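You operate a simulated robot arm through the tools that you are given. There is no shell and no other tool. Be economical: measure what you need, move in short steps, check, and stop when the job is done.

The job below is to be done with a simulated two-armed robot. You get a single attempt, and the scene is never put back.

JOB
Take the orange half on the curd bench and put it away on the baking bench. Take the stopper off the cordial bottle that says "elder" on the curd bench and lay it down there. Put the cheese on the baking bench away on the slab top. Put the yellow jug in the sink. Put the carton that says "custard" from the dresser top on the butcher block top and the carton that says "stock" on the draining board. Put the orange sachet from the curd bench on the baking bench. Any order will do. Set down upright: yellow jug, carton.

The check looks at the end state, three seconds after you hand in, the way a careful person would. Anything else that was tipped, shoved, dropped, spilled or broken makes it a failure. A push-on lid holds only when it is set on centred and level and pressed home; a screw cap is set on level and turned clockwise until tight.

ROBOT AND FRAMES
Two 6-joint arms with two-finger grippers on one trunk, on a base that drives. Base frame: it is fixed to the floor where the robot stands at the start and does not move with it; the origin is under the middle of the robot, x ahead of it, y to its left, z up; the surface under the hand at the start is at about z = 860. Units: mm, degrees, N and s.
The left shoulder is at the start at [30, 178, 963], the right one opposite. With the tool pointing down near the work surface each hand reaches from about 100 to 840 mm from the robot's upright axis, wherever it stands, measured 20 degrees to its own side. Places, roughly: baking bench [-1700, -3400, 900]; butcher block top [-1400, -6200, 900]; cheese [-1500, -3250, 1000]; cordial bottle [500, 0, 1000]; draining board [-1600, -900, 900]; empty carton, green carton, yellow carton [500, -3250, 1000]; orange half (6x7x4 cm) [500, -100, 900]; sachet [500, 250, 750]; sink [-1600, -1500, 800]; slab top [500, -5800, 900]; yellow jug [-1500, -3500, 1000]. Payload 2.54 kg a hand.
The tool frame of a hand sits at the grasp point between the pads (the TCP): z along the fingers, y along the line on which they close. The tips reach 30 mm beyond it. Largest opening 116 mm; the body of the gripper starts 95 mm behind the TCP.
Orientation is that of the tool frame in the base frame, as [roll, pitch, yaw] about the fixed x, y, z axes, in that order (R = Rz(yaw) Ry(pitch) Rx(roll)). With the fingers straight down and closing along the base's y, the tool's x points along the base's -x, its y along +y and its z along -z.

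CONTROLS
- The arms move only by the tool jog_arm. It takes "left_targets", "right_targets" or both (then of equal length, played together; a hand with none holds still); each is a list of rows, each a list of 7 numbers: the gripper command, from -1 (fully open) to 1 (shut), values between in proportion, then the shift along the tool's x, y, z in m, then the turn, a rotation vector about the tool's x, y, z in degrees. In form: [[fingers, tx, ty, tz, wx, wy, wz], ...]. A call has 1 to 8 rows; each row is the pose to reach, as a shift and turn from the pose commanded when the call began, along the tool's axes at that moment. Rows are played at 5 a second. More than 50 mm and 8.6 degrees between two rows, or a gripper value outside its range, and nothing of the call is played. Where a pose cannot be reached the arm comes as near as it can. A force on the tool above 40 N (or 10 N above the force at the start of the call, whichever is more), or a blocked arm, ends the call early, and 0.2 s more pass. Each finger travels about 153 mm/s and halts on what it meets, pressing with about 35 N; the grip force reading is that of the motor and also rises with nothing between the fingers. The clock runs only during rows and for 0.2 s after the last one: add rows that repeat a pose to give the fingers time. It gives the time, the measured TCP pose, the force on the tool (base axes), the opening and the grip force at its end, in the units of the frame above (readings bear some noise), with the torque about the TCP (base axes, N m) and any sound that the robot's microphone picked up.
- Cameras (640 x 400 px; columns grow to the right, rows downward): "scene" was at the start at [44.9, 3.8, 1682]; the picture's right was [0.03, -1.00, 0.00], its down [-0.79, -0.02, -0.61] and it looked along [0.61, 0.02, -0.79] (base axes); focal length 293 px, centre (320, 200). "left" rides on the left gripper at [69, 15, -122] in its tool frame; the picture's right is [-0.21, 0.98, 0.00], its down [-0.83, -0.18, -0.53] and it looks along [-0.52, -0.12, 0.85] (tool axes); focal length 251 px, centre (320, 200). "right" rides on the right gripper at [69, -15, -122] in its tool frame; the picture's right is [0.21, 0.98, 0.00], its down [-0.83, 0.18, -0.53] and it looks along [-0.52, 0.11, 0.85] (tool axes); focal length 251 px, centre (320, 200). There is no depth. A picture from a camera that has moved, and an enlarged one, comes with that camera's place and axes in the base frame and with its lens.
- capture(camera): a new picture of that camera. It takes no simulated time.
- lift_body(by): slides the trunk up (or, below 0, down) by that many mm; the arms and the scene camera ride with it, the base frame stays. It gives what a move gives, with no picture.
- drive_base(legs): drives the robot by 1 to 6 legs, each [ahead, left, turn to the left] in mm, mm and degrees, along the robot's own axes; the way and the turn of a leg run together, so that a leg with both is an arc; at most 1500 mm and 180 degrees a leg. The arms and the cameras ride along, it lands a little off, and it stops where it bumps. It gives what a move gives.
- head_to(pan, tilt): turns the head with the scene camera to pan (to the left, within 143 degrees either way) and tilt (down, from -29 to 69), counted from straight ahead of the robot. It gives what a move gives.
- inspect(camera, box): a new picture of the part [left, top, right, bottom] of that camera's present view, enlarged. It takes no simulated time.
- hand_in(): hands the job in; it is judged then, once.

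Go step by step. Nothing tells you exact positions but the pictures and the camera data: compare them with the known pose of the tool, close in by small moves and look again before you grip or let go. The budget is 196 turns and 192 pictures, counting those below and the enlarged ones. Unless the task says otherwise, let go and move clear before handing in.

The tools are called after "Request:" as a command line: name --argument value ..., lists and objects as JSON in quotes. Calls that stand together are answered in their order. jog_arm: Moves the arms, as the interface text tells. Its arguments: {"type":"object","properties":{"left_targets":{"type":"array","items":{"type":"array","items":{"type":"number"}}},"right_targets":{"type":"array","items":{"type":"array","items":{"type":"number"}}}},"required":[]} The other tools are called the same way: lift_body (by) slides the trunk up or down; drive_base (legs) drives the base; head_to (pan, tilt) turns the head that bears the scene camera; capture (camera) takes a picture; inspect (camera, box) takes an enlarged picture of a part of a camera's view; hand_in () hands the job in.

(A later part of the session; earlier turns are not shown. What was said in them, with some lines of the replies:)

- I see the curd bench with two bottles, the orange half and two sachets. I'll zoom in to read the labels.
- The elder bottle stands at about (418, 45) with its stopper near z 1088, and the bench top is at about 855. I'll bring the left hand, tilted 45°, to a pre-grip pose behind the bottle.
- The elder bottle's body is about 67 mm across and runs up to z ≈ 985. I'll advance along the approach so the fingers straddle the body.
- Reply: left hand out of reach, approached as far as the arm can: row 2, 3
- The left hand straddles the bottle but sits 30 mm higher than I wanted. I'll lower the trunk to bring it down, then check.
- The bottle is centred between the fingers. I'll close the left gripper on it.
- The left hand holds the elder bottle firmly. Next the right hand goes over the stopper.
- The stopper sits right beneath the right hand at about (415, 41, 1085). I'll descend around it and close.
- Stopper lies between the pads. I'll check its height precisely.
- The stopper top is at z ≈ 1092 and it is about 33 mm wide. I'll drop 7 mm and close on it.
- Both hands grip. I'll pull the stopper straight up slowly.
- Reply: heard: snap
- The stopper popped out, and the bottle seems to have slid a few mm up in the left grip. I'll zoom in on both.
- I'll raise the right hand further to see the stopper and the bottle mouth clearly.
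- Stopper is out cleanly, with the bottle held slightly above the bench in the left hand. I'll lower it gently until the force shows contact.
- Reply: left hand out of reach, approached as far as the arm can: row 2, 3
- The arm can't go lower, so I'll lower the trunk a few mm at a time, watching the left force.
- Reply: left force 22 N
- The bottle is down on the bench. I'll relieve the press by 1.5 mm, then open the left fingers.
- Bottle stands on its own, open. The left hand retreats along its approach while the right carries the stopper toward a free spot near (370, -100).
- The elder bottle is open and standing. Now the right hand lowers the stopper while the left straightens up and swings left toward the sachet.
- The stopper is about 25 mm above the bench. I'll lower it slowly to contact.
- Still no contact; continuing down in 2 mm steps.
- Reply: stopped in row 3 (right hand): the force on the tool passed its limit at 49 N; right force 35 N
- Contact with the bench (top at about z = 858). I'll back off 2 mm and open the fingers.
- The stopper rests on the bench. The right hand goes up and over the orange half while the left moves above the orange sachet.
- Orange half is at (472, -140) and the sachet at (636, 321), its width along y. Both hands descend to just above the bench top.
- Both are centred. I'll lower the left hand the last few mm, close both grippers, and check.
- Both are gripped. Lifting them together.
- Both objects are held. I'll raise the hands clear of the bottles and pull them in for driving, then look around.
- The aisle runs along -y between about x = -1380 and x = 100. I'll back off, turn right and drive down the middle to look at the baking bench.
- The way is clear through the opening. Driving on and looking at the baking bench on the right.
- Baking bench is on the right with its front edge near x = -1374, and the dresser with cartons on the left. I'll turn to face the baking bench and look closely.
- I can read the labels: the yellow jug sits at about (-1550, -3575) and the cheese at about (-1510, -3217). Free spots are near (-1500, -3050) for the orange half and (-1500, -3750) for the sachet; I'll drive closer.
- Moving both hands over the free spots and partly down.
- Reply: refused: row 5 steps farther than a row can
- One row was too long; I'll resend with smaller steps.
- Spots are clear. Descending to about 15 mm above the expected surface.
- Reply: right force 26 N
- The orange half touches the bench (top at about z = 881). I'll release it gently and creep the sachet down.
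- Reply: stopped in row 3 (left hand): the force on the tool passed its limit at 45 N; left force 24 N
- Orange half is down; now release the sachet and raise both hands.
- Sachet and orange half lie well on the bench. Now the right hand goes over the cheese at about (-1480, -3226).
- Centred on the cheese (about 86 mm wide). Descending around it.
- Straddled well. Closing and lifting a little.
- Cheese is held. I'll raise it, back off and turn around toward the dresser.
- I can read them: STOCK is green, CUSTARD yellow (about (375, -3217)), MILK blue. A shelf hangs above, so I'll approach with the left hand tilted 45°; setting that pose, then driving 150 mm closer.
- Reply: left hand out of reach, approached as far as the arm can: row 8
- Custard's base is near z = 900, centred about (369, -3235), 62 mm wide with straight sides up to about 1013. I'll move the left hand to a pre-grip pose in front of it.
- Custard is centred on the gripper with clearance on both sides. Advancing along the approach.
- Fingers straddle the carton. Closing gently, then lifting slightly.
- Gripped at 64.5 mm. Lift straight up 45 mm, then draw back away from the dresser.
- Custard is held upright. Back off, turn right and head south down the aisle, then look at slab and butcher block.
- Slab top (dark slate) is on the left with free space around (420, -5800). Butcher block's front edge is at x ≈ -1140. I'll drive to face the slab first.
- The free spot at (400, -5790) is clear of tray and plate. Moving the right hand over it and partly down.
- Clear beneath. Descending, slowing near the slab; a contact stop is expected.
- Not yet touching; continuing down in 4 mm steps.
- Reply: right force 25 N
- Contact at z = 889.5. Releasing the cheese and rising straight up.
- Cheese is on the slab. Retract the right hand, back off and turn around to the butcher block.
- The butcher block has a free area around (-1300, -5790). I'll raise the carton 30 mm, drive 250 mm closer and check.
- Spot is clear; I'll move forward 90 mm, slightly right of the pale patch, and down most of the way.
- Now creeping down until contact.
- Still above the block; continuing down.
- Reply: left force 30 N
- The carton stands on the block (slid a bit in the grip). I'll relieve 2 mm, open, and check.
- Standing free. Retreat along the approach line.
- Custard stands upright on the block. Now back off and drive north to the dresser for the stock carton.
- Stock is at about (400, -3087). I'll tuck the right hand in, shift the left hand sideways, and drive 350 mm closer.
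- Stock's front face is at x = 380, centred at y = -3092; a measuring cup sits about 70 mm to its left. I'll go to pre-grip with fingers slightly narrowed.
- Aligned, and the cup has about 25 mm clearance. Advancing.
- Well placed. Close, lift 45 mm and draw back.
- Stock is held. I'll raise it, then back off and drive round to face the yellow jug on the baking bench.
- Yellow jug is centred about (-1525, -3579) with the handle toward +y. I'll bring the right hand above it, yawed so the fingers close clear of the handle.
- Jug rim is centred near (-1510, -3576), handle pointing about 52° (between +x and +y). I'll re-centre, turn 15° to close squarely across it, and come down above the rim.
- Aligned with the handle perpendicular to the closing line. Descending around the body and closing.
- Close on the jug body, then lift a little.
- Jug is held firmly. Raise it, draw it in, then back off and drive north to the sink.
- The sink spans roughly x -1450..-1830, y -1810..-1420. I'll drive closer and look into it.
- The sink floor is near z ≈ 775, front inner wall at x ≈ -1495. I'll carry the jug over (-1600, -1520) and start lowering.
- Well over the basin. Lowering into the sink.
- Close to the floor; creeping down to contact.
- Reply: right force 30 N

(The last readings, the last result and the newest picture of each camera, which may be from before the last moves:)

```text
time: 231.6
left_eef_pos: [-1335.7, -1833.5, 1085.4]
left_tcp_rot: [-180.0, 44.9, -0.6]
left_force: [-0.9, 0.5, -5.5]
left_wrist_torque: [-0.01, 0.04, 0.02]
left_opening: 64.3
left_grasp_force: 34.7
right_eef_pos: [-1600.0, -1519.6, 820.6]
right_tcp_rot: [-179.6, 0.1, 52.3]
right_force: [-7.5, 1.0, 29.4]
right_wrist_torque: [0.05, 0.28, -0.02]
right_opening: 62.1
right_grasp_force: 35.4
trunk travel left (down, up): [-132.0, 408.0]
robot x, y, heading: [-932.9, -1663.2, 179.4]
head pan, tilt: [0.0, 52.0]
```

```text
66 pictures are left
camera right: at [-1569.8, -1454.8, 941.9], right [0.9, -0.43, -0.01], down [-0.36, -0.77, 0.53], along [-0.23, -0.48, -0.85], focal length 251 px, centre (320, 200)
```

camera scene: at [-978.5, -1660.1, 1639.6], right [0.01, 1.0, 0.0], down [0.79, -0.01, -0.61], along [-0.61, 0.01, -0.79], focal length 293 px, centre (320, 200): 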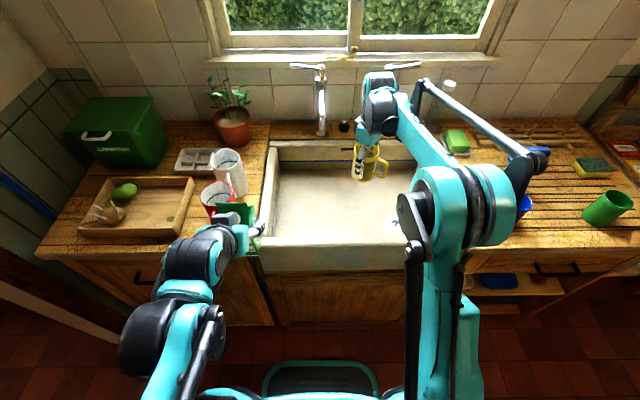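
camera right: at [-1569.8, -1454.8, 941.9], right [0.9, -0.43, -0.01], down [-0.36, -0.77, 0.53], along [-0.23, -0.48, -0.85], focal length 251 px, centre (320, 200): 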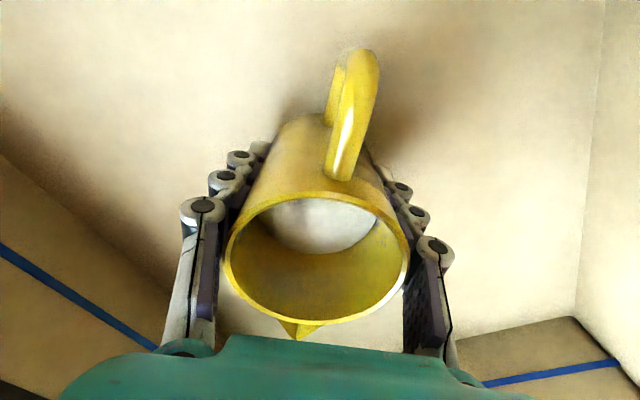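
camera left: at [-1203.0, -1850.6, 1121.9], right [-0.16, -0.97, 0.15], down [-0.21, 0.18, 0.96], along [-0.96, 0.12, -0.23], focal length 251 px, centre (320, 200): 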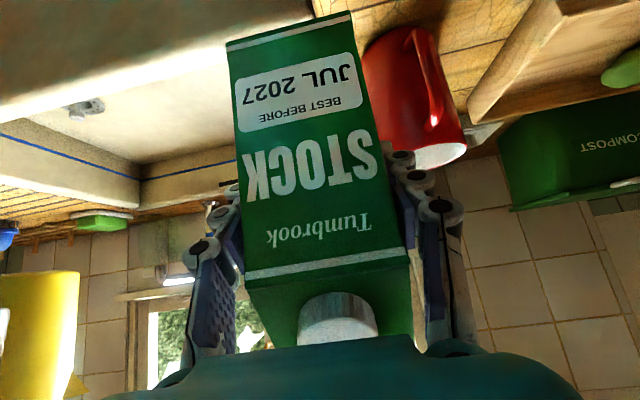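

Contact with the floor. Relieve 2 mm, open, and rise straight up out of the sink.

Request:
jog_arm --right_targets '[[0.7, 0, 0, -0.002, 0, 0, 0], [0, 0, 0, -0.002, 0, 0, 0], [-0.5, 0, 0, -0.002, 0, 0, 0], [-1, 0, 0, -0.002, 0, 0, 0], [-1, 0, 0, -0.002, 0, 0, 0]]'

Request:
capture --camera "right"

```text
time: 232.8
left_eef_pos: [-1337.5, -1834.2, 1084.2]
left_tcp_rot: [180.0, 45.0, -0.6]
left_force: [0.4, 0.2, -5.7]
left_wrist_torque: [0.0, 0.02, 0.01]
left_opening: 64.2
left_grasp_force: 35.4
right_eef_pos: [-1599.8, -1518.5, 822.2]
right_tcp_rot: [-179.9, -0.1, 52.4]
right_force: [0.8, -0.1, 0.1]
right_wrist_torque: [0.02, 0.02, -0.01]
right_opening: 115.9
right_grasp_force: 0.1
trunk travel left (down, up): [-132.0, 408.0]
robot x, y, heading: [-931.7, -1662.7, 179.5]
head pan, tilt: [0.0, 52.0]
```

```text
65 pictures are left
camera right: at [-1570.4, -1454.7, 941.6], right [0.9, -0.43, 0.0], down [-0.36, -0.77, 0.53], along [-0.23, -0.48, -0.85], focal length 251 px, centre (320, 200)
```

right: 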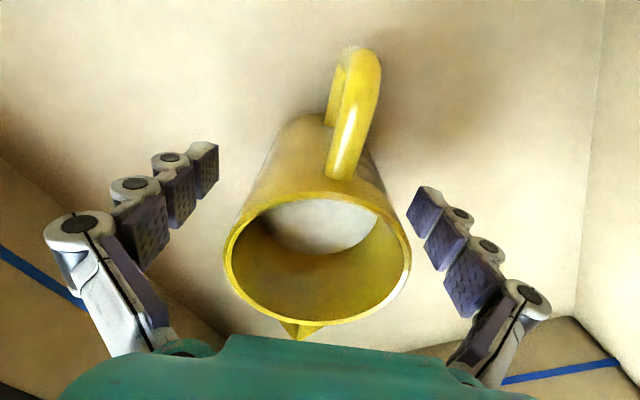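

Jug stands in the sink. Rising out, then pulling back.

Request:
jog_arm --right_targets '[[-1, 0, 0, -0.04, 0, 0, 0], [-1, 0, 0, -0.085, 0, 0, 0], [-1, 0, 0, -0.13, 0, 0, 0], [-1, 0, 0, -0.175, 0, 0, 0], [-1, 0, 0, -0.22, 0, 0, 0], [-1, 0, 0, -0.265, 0, 0, 0], [-1, 0, 0, -0.31, 0, 0, 0], [-1, 0, 0, -0.355, 0, 0, 0]]'

Request:
jog_arm --right_targets '[[-1, 0.029, 0.037, 0, 0, 0, 0], [-1, 0.058, 0.074, 0, 0, 0, 0], [-1, 0.087, 0.111, 0, 0, 0, 0], [-1, 0.116, 0.148, 0, 0, 0, 0]]'

Request:
inspect --camera "scene" --box '[240, 90, 480, 270]'

Request:
head_to --pan -35 --tilt 42

Request:
capture --camera "scene"

```text
time: 234.6
left_eef_pos: [-1336.8, -1833.3, 1083.8]
left_tcp_rot: [-179.9, 45.0, -0.7]
left_force: [0.1, 0.9, -5.5]
left_wrist_torque: [0.01, 0.05, -0.01]
left_opening: 64.5
left_grasp_force: 35.0
right_eef_pos: [-1599.2, -1519.4, 1176.8]
right_tcp_rot: [-179.8, 0.1, 52.4]
right_force: [0.1, -0.5, 0.0]
right_wrist_torque: [0.01, 0.02, 0.0]
right_opening: 116.1
right_grasp_force: 0.0
trunk travel left (down, up): [-132.0, 408.0]
robot x, y, heading: [-928.6, -1659.8, 179.3]
head pan, tilt: [0.0, 52.0]
```

```text
time: 235.6
left_eef_pos: [-1335.9, -1832.7, 1085.0]
left_tcp_rot: [179.9, 44.9, -0.6]
left_force: [0.7, -0.5, -5.9]
left_wrist_torque: [0.01, 0.02, -0.01]
left_opening: 64.3
left_grasp_force: 35.1
right_eef_pos: [-1409.3, -1517.3, 1175.5]
right_tcp_rot: [-179.8, 0.1, 52.2]
right_force: [0.1, -0.1, -0.2]
right_wrist_torque: [0.01, 0.03, 0.04]
right_opening: 115.9
right_grasp_force: 0.0
trunk travel left (down, up): [-132.0, 408.0]
robot x, y, heading: [-928.8, -1659.9, 179.0]
head pan, tilt: [0.0, 52.0]
```

```text
2.22 times, centred on (360, 180) of scene
camera zoom: at [-975.8, -1660.0, 1639.6], right [0.01, 1.0, 0.0], down [0.79, -0.01, -0.62], along [-0.62, 0.01, -0.79], focal length 651 px, centre (231, 244)
```

zoom: 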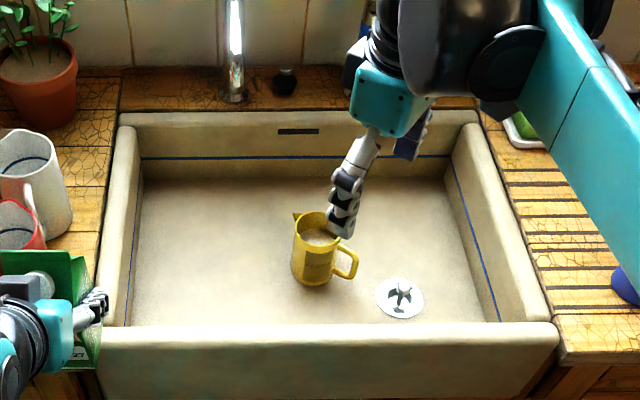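

```text
time: 236.6
left_eef_pos: [-1338.1, -1833.7, 1083.8]
left_tcp_rot: [-179.9, 44.9, -0.5]
left_force: [0.5, 0.0, -4.6]
left_wrist_torque: [0.0, 0.04, -0.02]
left_opening: 64.2
left_grasp_force: 35.0
right_eef_pos: [-1413.2, -1516.4, 1175.0]
right_tcp_rot: [-179.9, 0.0, 52.3]
right_force: [-0.6, 0.1, 0.1]
right_wrist_torque: [0.04, -0.02, 0.02]
right_opening: 116.0
right_grasp_force: 0.0
trunk travel left (down, up): [-132.0, 408.0]
robot x, y, heading: [-932.9, -1663.1, 179.2]
head pan, tilt: [-35.0, 42.0]
```

```text
63 pictures are left
camera scene: at [-970.8, -1612.4, 1653.5], right [0.58, 0.81, 0.0], down [0.54, -0.39, -0.74], along [-0.6, 0.43, -0.67], focal length 293 px, centre (320, 200)
```

scene: 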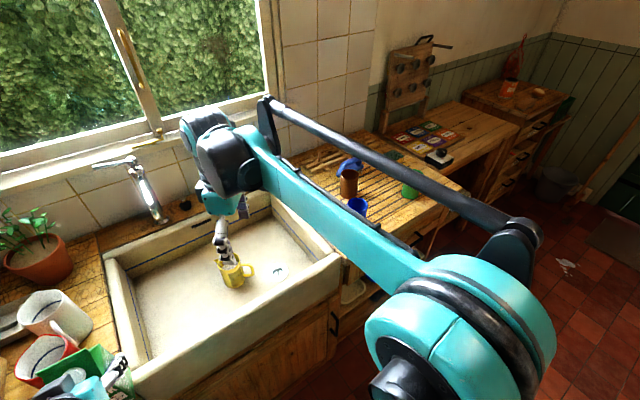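

Jug stands upright in the sink. Now back off and slide right to the draining board.

Request:
drive_base --legs '[[-350, 0, 0], [0, -880, 0]]'

Request:
head_to --pan 5 --tilt 42

Request:
capture --camera "scene"

Request:
inspect --camera "scene" --box '[160, 100, 420, 280]'

```text
time: 243.2
left_eef_pos: [-975.2, -950.1, 1085.5]
left_tcp_rot: [180.0, 44.9, -1.0]
left_force: [-0.5, 0.3, -4.9]
left_wrist_torque: [-0.03, -0.01, 0.03]
left_opening: 64.4
left_grasp_force: 35.3
right_eef_pos: [-1047.9, -632.7, 1174.7]
right_tcp_rot: [-180.0, 0.1, 52.0]
right_force: [0.2, 0.6, -0.3]
right_wrist_torque: [-0.02, 0.04, 0.01]
right_opening: 116.0
right_grasp_force: 0.0
trunk travel left (down, up): [-132.0, 408.0]
robot x, y, heading: [-565.9, -779.0, 178.8]
head pan, tilt: [-35.0, 42.0]
```

```text
time: 244.2
left_eef_pos: [-975.4, -950.6, 1083.4]
left_tcp_rot: [180.0, 45.0, -1.1]
left_force: [-1.1, 0.9, -5.9]
left_wrist_torque: [-0.01, 0.06, -0.01]
left_opening: 64.3
left_grasp_force: 34.5
right_eef_pos: [-1047.7, -633.3, 1175.9]
right_tcp_rot: [-179.8, 0.0, 51.9]
right_force: [0.6, 0.2, -0.2]
right_wrist_torque: [0.01, 0.02, -0.01]
right_opening: 115.9
right_grasp_force: 0.1
trunk travel left (down, up): [-132.0, 408.0]
robot x, y, heading: [-567.8, -781.2, 179.2]
head pan, tilt: [5.0, 42.0]
```

```text
62 pictures are left
camera scene: at [-622.5, -786.4, 1653.5], right [-0.07, 1.0, 0.0], down [0.67, 0.05, -0.74], along [-0.74, -0.05, -0.67], focal length 293 px, centre (320, 200)
```

scene: 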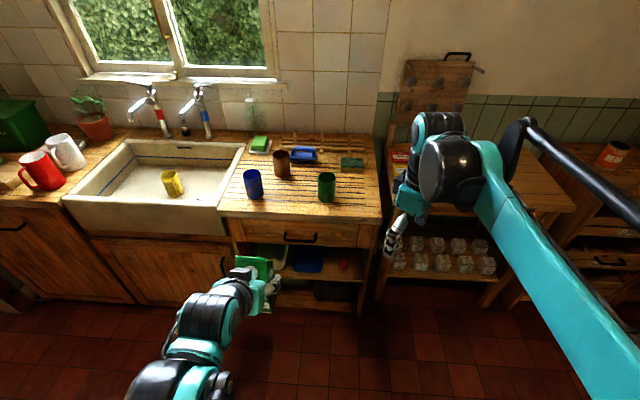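

```text
2.22 times, centred on (290, 190) of scene
camera zoom: at [-622.5, -786.4, 1653.5], right [-0.07, 1.0, 0.0], down [0.67, 0.05, -0.74], along [-0.74, -0.05, -0.67], focal length 651 px, centre (387, 222)
```

zoom: 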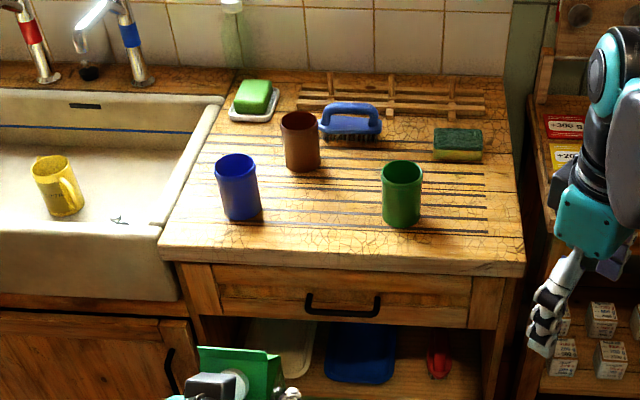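

The draining board has free space between the blue cup (-1490, -1109) and the green cup (-1479, -818). I'll drive 400 mm ahead and check with the left camera.

Request:
drive_base --legs '[[390, 0, 0.8]]'

Request:
head_to --pan 5 --tilt 52

Request:
capture --camera "scene"

Request:
capture --camera "left"

Request:
capture --camera "right"

```text
time: 246.7
left_eef_pos: [-1364.6, -950.4, 1083.1]
left_tcp_rot: [-179.9, 44.7, -0.3]
left_force: [-0.5, 0.1, -5.4]
left_wrist_torque: [0.02, 0.03, -0.04]
left_opening: 64.3
left_grasp_force: 35.0
right_eef_pos: [-1441.4, -633.4, 1174.2]
right_tcp_rot: [-179.9, 0.0, 52.6]
right_force: [-0.2, -0.9, -0.3]
right_wrist_torque: [-0.02, -0.04, 0.01]
right_opening: 116.1
right_grasp_force: 0.0
trunk travel left (down, up): [-132.0, 408.0]
robot x, y, heading: [-957.4, -778.4, 179.5]
head pan, tilt: [5.0, 42.0]
```

```text
time: 247.4
left_eef_pos: [-1363.1, -949.7, 1083.8]
left_tcp_rot: [180.0, 44.9, -0.5]
left_force: [-0.2, 0.1, -5.5]
left_wrist_torque: [0.02, 0.02, -0.02]
left_opening: 64.1
left_grasp_force: 35.5
right_eef_pos: [-1439.2, -632.5, 1175.7]
right_tcp_rot: [-179.8, 0.0, 52.5]
right_force: [0.0, 0.1, -0.1]
right_wrist_torque: [0.01, 0.0, 0.02]
right_opening: 115.9
right_grasp_force: 0.0
trunk travel left (down, up): [-132.0, 408.0]
robot x, y, heading: [-957.1, -776.5, 179.5]
head pan, tilt: [5.0, 52.0]
```

```text
60 pictures are left
camera scene: at [-1004.3, -781.6, 1639.6], right [-0.08, 1.0, 0.0], down [0.79, 0.06, -0.62], along [-0.61, -0.05, -0.79], focal length 293 px, centre (320, 200)
```

scene: 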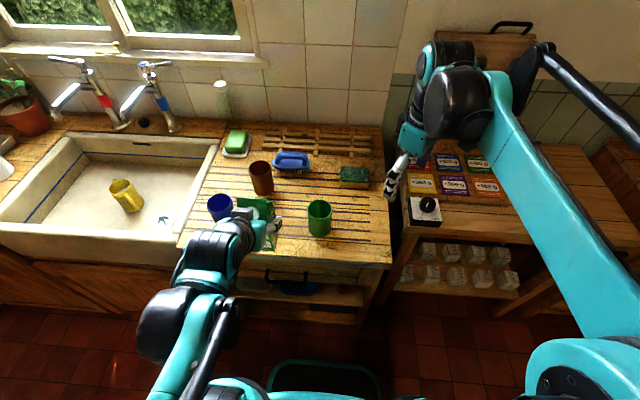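

```text
59 pictures are left
camera left: at [-1229.0, -966.4, 1121.9], right [-0.16, -0.98, 0.15], down [-0.21, 0.18, 0.96], along [-0.97, 0.12, -0.23], focal length 251 px, centre (320, 200)
```

left: 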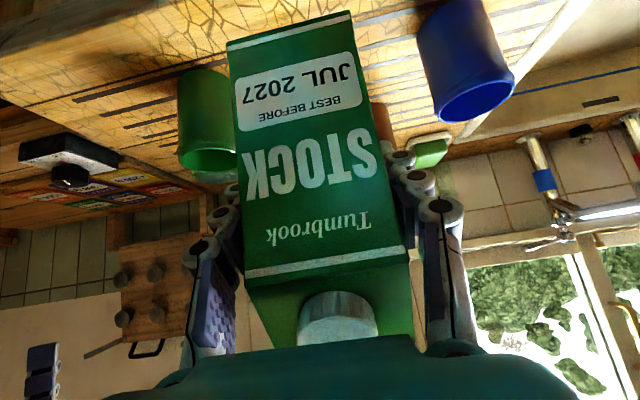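

```text
58 pictures are left
camera right: at [-1409.6, -569.4, 1296.6], right [0.91, -0.42, 0.0], down [-0.36, -0.77, 0.53], along [-0.23, -0.48, -0.85], focal length 251 px, centre (320, 200)
```

right: 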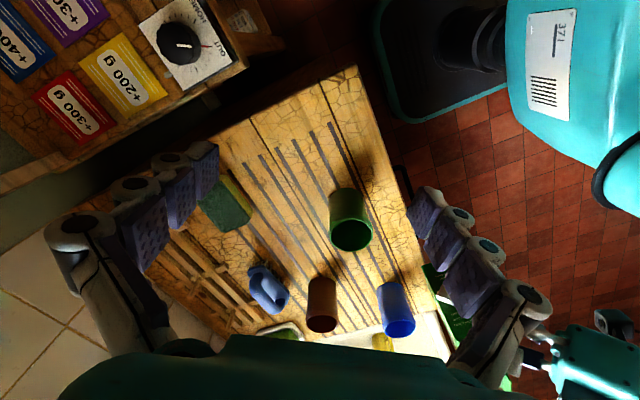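

Cups confirmed at y ≈ -817 and -1115; the midpoint is y = -965. I'll move forward at height, then down between them.

Request:
jog_arm --left_targets '[[0.6, -0.03, 0.008, 0.03, 0, 0, 0], [0.6, -0.065, 0.015, 0.065, 0, 0, 0], [0.6, -0.04, 0.015, 0.09, 0, 0, 0], [0.6, -0.015, 0.015, 0.115, 0, 0, 0], [0.6, 0.006, 0.015, 0.136, 0, 0, 0]]'

Request:
capture --camera "left"

Request:
capture --camera "right"

Request:
inspect --camera "scene" --box '[170, 120, 400, 290]'

```text
time: 248.6
left_eef_pos: [-1455.3, -965.0, 982.9]
left_tcp_rot: [179.9, 44.8, -0.3]
left_force: [-0.2, -0.5, -5.9]
left_wrist_torque: [-0.03, 0.04, -0.01]
left_opening: 64.3
left_grasp_force: 35.2
right_eef_pos: [-1439.1, -632.9, 1174.5]
right_tcp_rot: [-179.9, 0.0, 52.7]
right_force: [0.0, 0.0, -0.2]
right_wrist_torque: [0.01, -0.02, 0.01]
right_opening: 115.8
right_grasp_force: 0.0
trunk travel left (down, up): [-132.0, 408.0]
robot x, y, heading: [-956.9, -778.1, 179.7]
head pan, tilt: [5.0, 52.0]
```

```text
57 pictures are left
camera left: at [-1321.5, -981.6, 1021.1], right [-0.16, -0.98, 0.15], down [-0.21, 0.18, 0.96], along [-0.97, 0.12, -0.23], focal length 251 px, centre (320, 200)
```

left: 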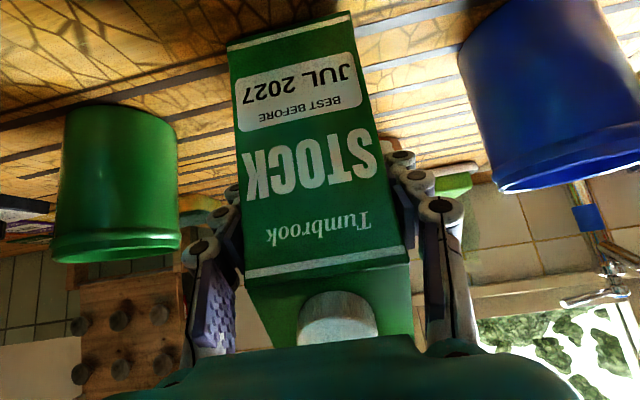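

```text
56 pictures are left
camera right: at [-1410.5, -569.5, 1296.3], right [0.91, -0.42, 0.0], down [-0.36, -0.77, 0.53], along [-0.23, -0.48, -0.85], focal length 251 px, centre (320, 200)
```

right: 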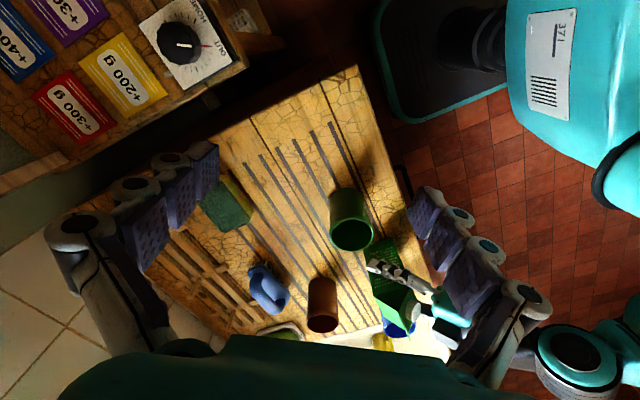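

```text
2.35 times, centred on (285, 205) of scene
camera zoom: at [-1005.4, -781.8, 1639.5], right [-0.08, 1.0, 0.0], down [0.79, 0.06, -0.61], along [-0.61, -0.05, -0.79], focal length 689 px, centre (402, 188)
```

zoom: 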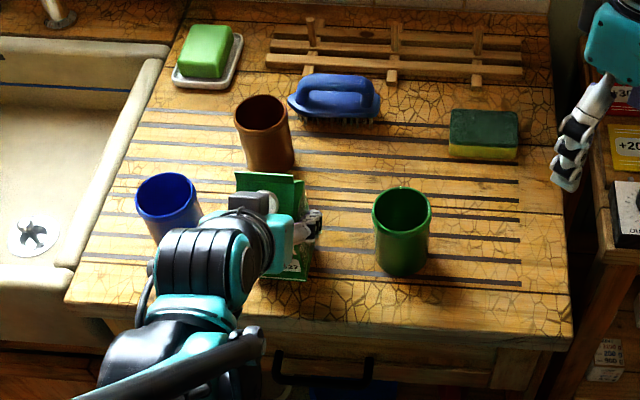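

Well centred in the gap. Creeping down to contact.

Request:
jog_arm --left_targets '[[0.6, 0.003, 0, 0.003, 0, 0, 0], [0.6, 0.006, 0, 0.006, 0, 0, 0], [0.6, 0.009, 0, 0.009, 0, 0, 0], [0.6, 0.012, 0, 0.012, 0, 0, 0], [0.6, 0.015, 0, 0.015, 0, 0, 0], [0.6, 0.018, 0, 0.018, 0, 0, 0], [0.6, 0.021, 0, 0.021, 0, 0, 0], [0.6, 0.024, 0, 0.024, 0, 0, 0]]'

Request:
capture --camera "left"

```text
time: 250.4
left_eef_pos: [-1453.5, -964.7, 950.6]
left_tcp_rot: [179.8, 45.1, -0.3]
left_force: [1.8, -2.3, 31.2]
left_wrist_torque: [-0.03, 0.49, 0.28]
left_opening: 64.5
left_grasp_force: 35.5
right_eef_pos: [-1437.5, -632.1, 1175.8]
right_tcp_rot: [-179.8, 0.1, 52.5]
right_force: [-0.7, 0.6, -0.3]
right_wrist_torque: [-0.03, -0.01, -0.01]
right_opening: 116.1
right_grasp_force: 0.0
trunk travel left (down, up): [-132.0, 408.0]
robot x, y, heading: [-956.6, -776.7, 179.9]
head pan, tilt: [5.0, 52.0]
```

```text
54 pictures are left
camera left: at [-1319.4, -980.5, 988.2], right [-0.16, -0.98, 0.15], down [-0.2, 0.18, 0.96], along [-0.97, 0.12, -0.23], focal length 251 px, centre (320, 200)
```

left: 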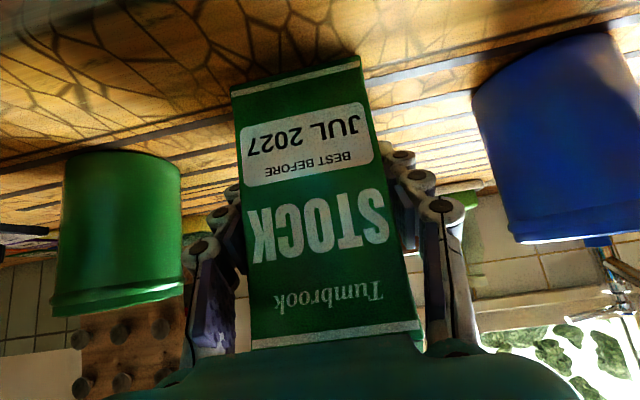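

Standing on the board. Relieve, open partway, check.

Request:
jog_arm --left_targets '[[0.6, -0.0015, 0, -0.0015, 0, 0, 0], [0.0, -0.0015, 0, -0.0015, 0, 0, 0], [-0.3, -0.0015, 0, -0.0015, 0, 0, 0], [-0.65, -0.0015, 0, -0.0015, 0, 0, 0], [-0.65, -0.0015, 0, -0.0015, 0, 0, 0]]'

Request:
capture --camera "left"

```text
time: 251.6
left_eef_pos: [-1455.7, -965.2, 951.9]
left_tcp_rot: [-179.9, 44.9, -0.5]
left_force: [0.0, 0.1, 0.0]
left_wrist_torque: [0.05, -0.01, 0.0]
left_opening: 95.7
left_grasp_force: 0.0
right_eef_pos: [-1439.0, -633.8, 1175.3]
right_tcp_rot: [-179.7, 0.1, 52.6]
right_force: [1.0, -0.1, -0.5]
right_wrist_torque: [-0.02, -0.01, 0.01]
right_opening: 116.2
right_grasp_force: 0.1
trunk travel left (down, up): [-132.0, 408.0]
robot x, y, heading: [-956.4, -776.9, 179.7]
head pan, tilt: [5.0, 52.0]
```

```text
53 pictures are left
camera left: at [-1320.9, -980.6, 989.7], right [-0.16, -0.98, 0.15], down [-0.21, 0.18, 0.96], along [-0.97, 0.12, -0.23], focal length 251 px, centre (320, 200)
```

left: 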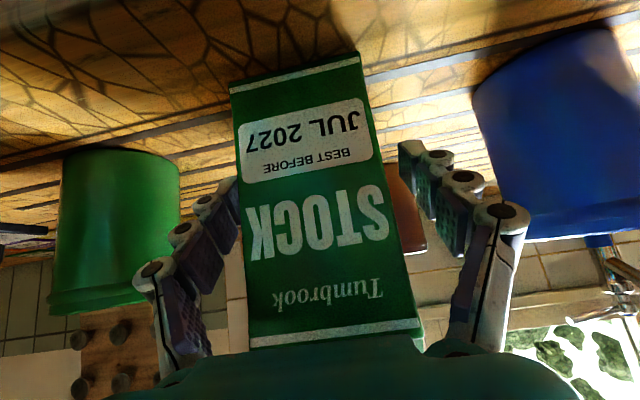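

Free and upright. Retreat along the approach line and verify.

Request:
jog_arm --left_targets '[[-0.65, 0, 0, -0.04, 0, 0, 0], [-0.65, 0, 0, -0.08, 0, 0, 0], [-0.65, 0, 0, -0.12, 0, 0, 0], [-0.65, 0, 0, -0.165, 0, 0, 0]]'

Request:
drive_base --legs '[[-350, 0, 0]]'

Request:
capture --camera "scene"

Request:
capture --camera "left"

Request:
head_to --pan 141 --tilt 30

Request:
capture --camera "scene"

```text
time: 252.6
left_eef_pos: [-1335.1, -965.2, 1069.8]
left_tcp_rot: [179.9, 44.9, -0.3]
left_force: [-0.9, -0.2, -0.1]
left_wrist_torque: [0.03, -0.01, 0.03]
left_opening: 96.0
left_grasp_force: 0.1
right_eef_pos: [-1435.9, -632.6, 1176.8]
right_tcp_rot: [-179.9, 0.1, 52.7]
right_force: [0.8, -0.7, -0.4]
right_wrist_torque: [0.03, 0.05, 0.01]
right_opening: 115.9
right_grasp_force: 0.1
trunk travel left (down, up): [-132.0, 408.0]
robot x, y, heading: [-956.7, -777.7, 179.3]
head pan, tilt: [5.0, 52.0]
```

```text
time: 254.9
left_eef_pos: [-987.0, -964.1, 1070.1]
left_tcp_rot: [180.0, 45.0, -0.5]
left_force: [-0.4, 0.1, 0.0]
left_wrist_torque: [-0.02, 0.05, 0.02]
left_opening: 95.8
left_grasp_force: 0.1
right_eef_pos: [-1088.2, -635.0, 1176.1]
right_tcp_rot: [-179.8, 0.0, 52.5]
right_force: [-0.3, 0.5, -0.4]
right_wrist_torque: [0.0, 0.08, -0.02]
right_opening: 116.1
right_grasp_force: 0.1
trunk travel left (down, up): [-132.0, 408.0]
robot x, y, heading: [-606.5, -780.8, 179.6]
head pan, tilt: [5.0, 52.0]
```

```text
52 pictures are left
camera scene: at [-652.3, -784.1, 1639.7], right [-0.08, 1.0, 0.0], down [0.79, 0.06, -0.62], along [-0.61, -0.05, -0.79], focal length 293 px, centre (320, 200)
```

scene: 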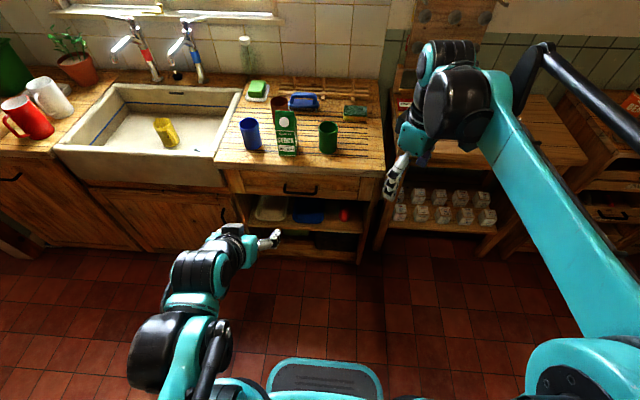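

```text
51 pictures are left
camera left: at [-852.2, -982.8, 1107.0], right [-0.16, -0.98, 0.15], down [-0.21, 0.18, 0.96], along [-0.97, 0.12, -0.23], focal length 251 px, centre (320, 200)
```

left: 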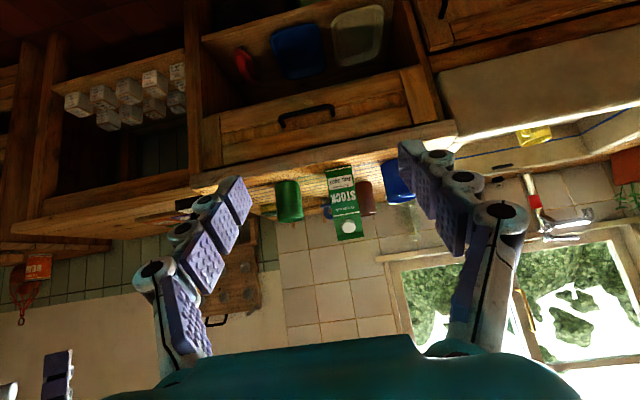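

```text
time: 257.1
left_eef_pos: [-987.3, -965.9, 1069.2]
left_tcp_rot: [179.9, 44.9, -0.6]
left_force: [0.4, 0.6, -0.5]
left_wrist_torque: [0.01, 0.01, 0.0]
left_opening: 95.9
left_grasp_force: 0.0
right_eef_pos: [-1087.9, -635.2, 1176.4]
right_tcp_rot: [-179.8, 0.0, 52.4]
right_force: [1.1, 0.9, 0.0]
right_wrist_torque: [0.01, 0.01, 0.04]
right_opening: 116.2
right_grasp_force: 0.1
trunk travel left (down, up): [-132.0, 408.0]
robot x, y, heading: [-609.2, -779.3, 179.6]
head pan, tilt: [141.0, 30.0]
```

```text
50 pictures are left
camera scene: at [-508.9, -835.7, 1671.8], right [-0.64, -0.77, 0.0], down [-0.39, 0.32, -0.87], along [0.67, -0.55, -0.5], focal length 293 px, centre (320, 200)
```

scene: 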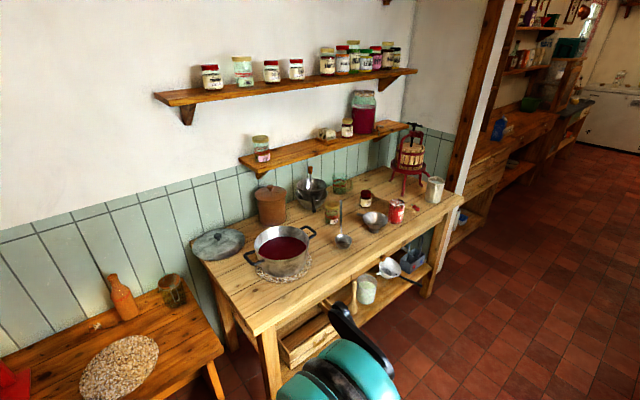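

Stock stands upright on the board. One last glance at the curd bench.

Request:
head_to --pan -143 --tilt 28

Request:
inspect --camera "scene" --box '[160, 100, 480, 300]'

```text
time: 261.0
left_eef_pos: [-987.3, -966.1, 1068.9]
left_tcp_rot: [179.9, 44.9, -0.4]
left_force: [0.3, 0.9, 0.1]
left_wrist_torque: [0.0, 0.03, 0.03]
left_opening: 95.5
left_grasp_force: 0.1
right_eef_pos: [-1086.8, -635.1, 1176.0]
right_tcp_rot: [-179.8, 0.0, 52.6]
right_force: [0.1, 0.2, 0.6]
right_wrist_torque: [-0.05, 0.0, -0.02]
right_opening: 115.9
right_grasp_force: 0.0
trunk travel left (down, up): [-132.0, 408.0]
robot x, y, heading: [-610.6, -779.7, 179.5]
head pan, tilt: [-143.0, 28.0]
```

```text
2.00 times, centred on (320, 200) of scene
camera zoom: at [-505.4, -723.9, 1675.0], right [0.59, -0.8, 0.0], down [-0.38, -0.28, -0.88], along [0.71, 0.53, -0.47], focal length 586 px, centre (320, 200)
```

zoom: 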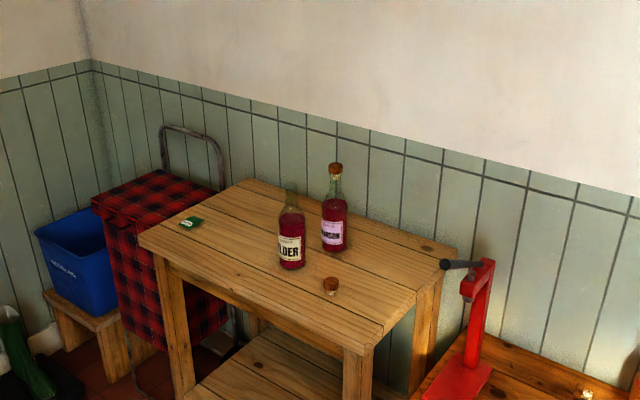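

Everything is where it should be: the elder bottle is open with its stopper on the curd bench, and the other items are in place. Handing in.

Request:
hand_in

```text
The job is handed in.
```

All the items are where you asked, and I've handed the job in:

- **Orange half and orange sachet:** on the baking bench.
- **Elder bottle:** stopper off and set down on the curd bench.
- **Cheese:** on the slab top.
- **Yellow jug:** upright in the sink.
- **Custard carton:** upright on the butcher block top.
- **Stock carton:** upright on the draining board.
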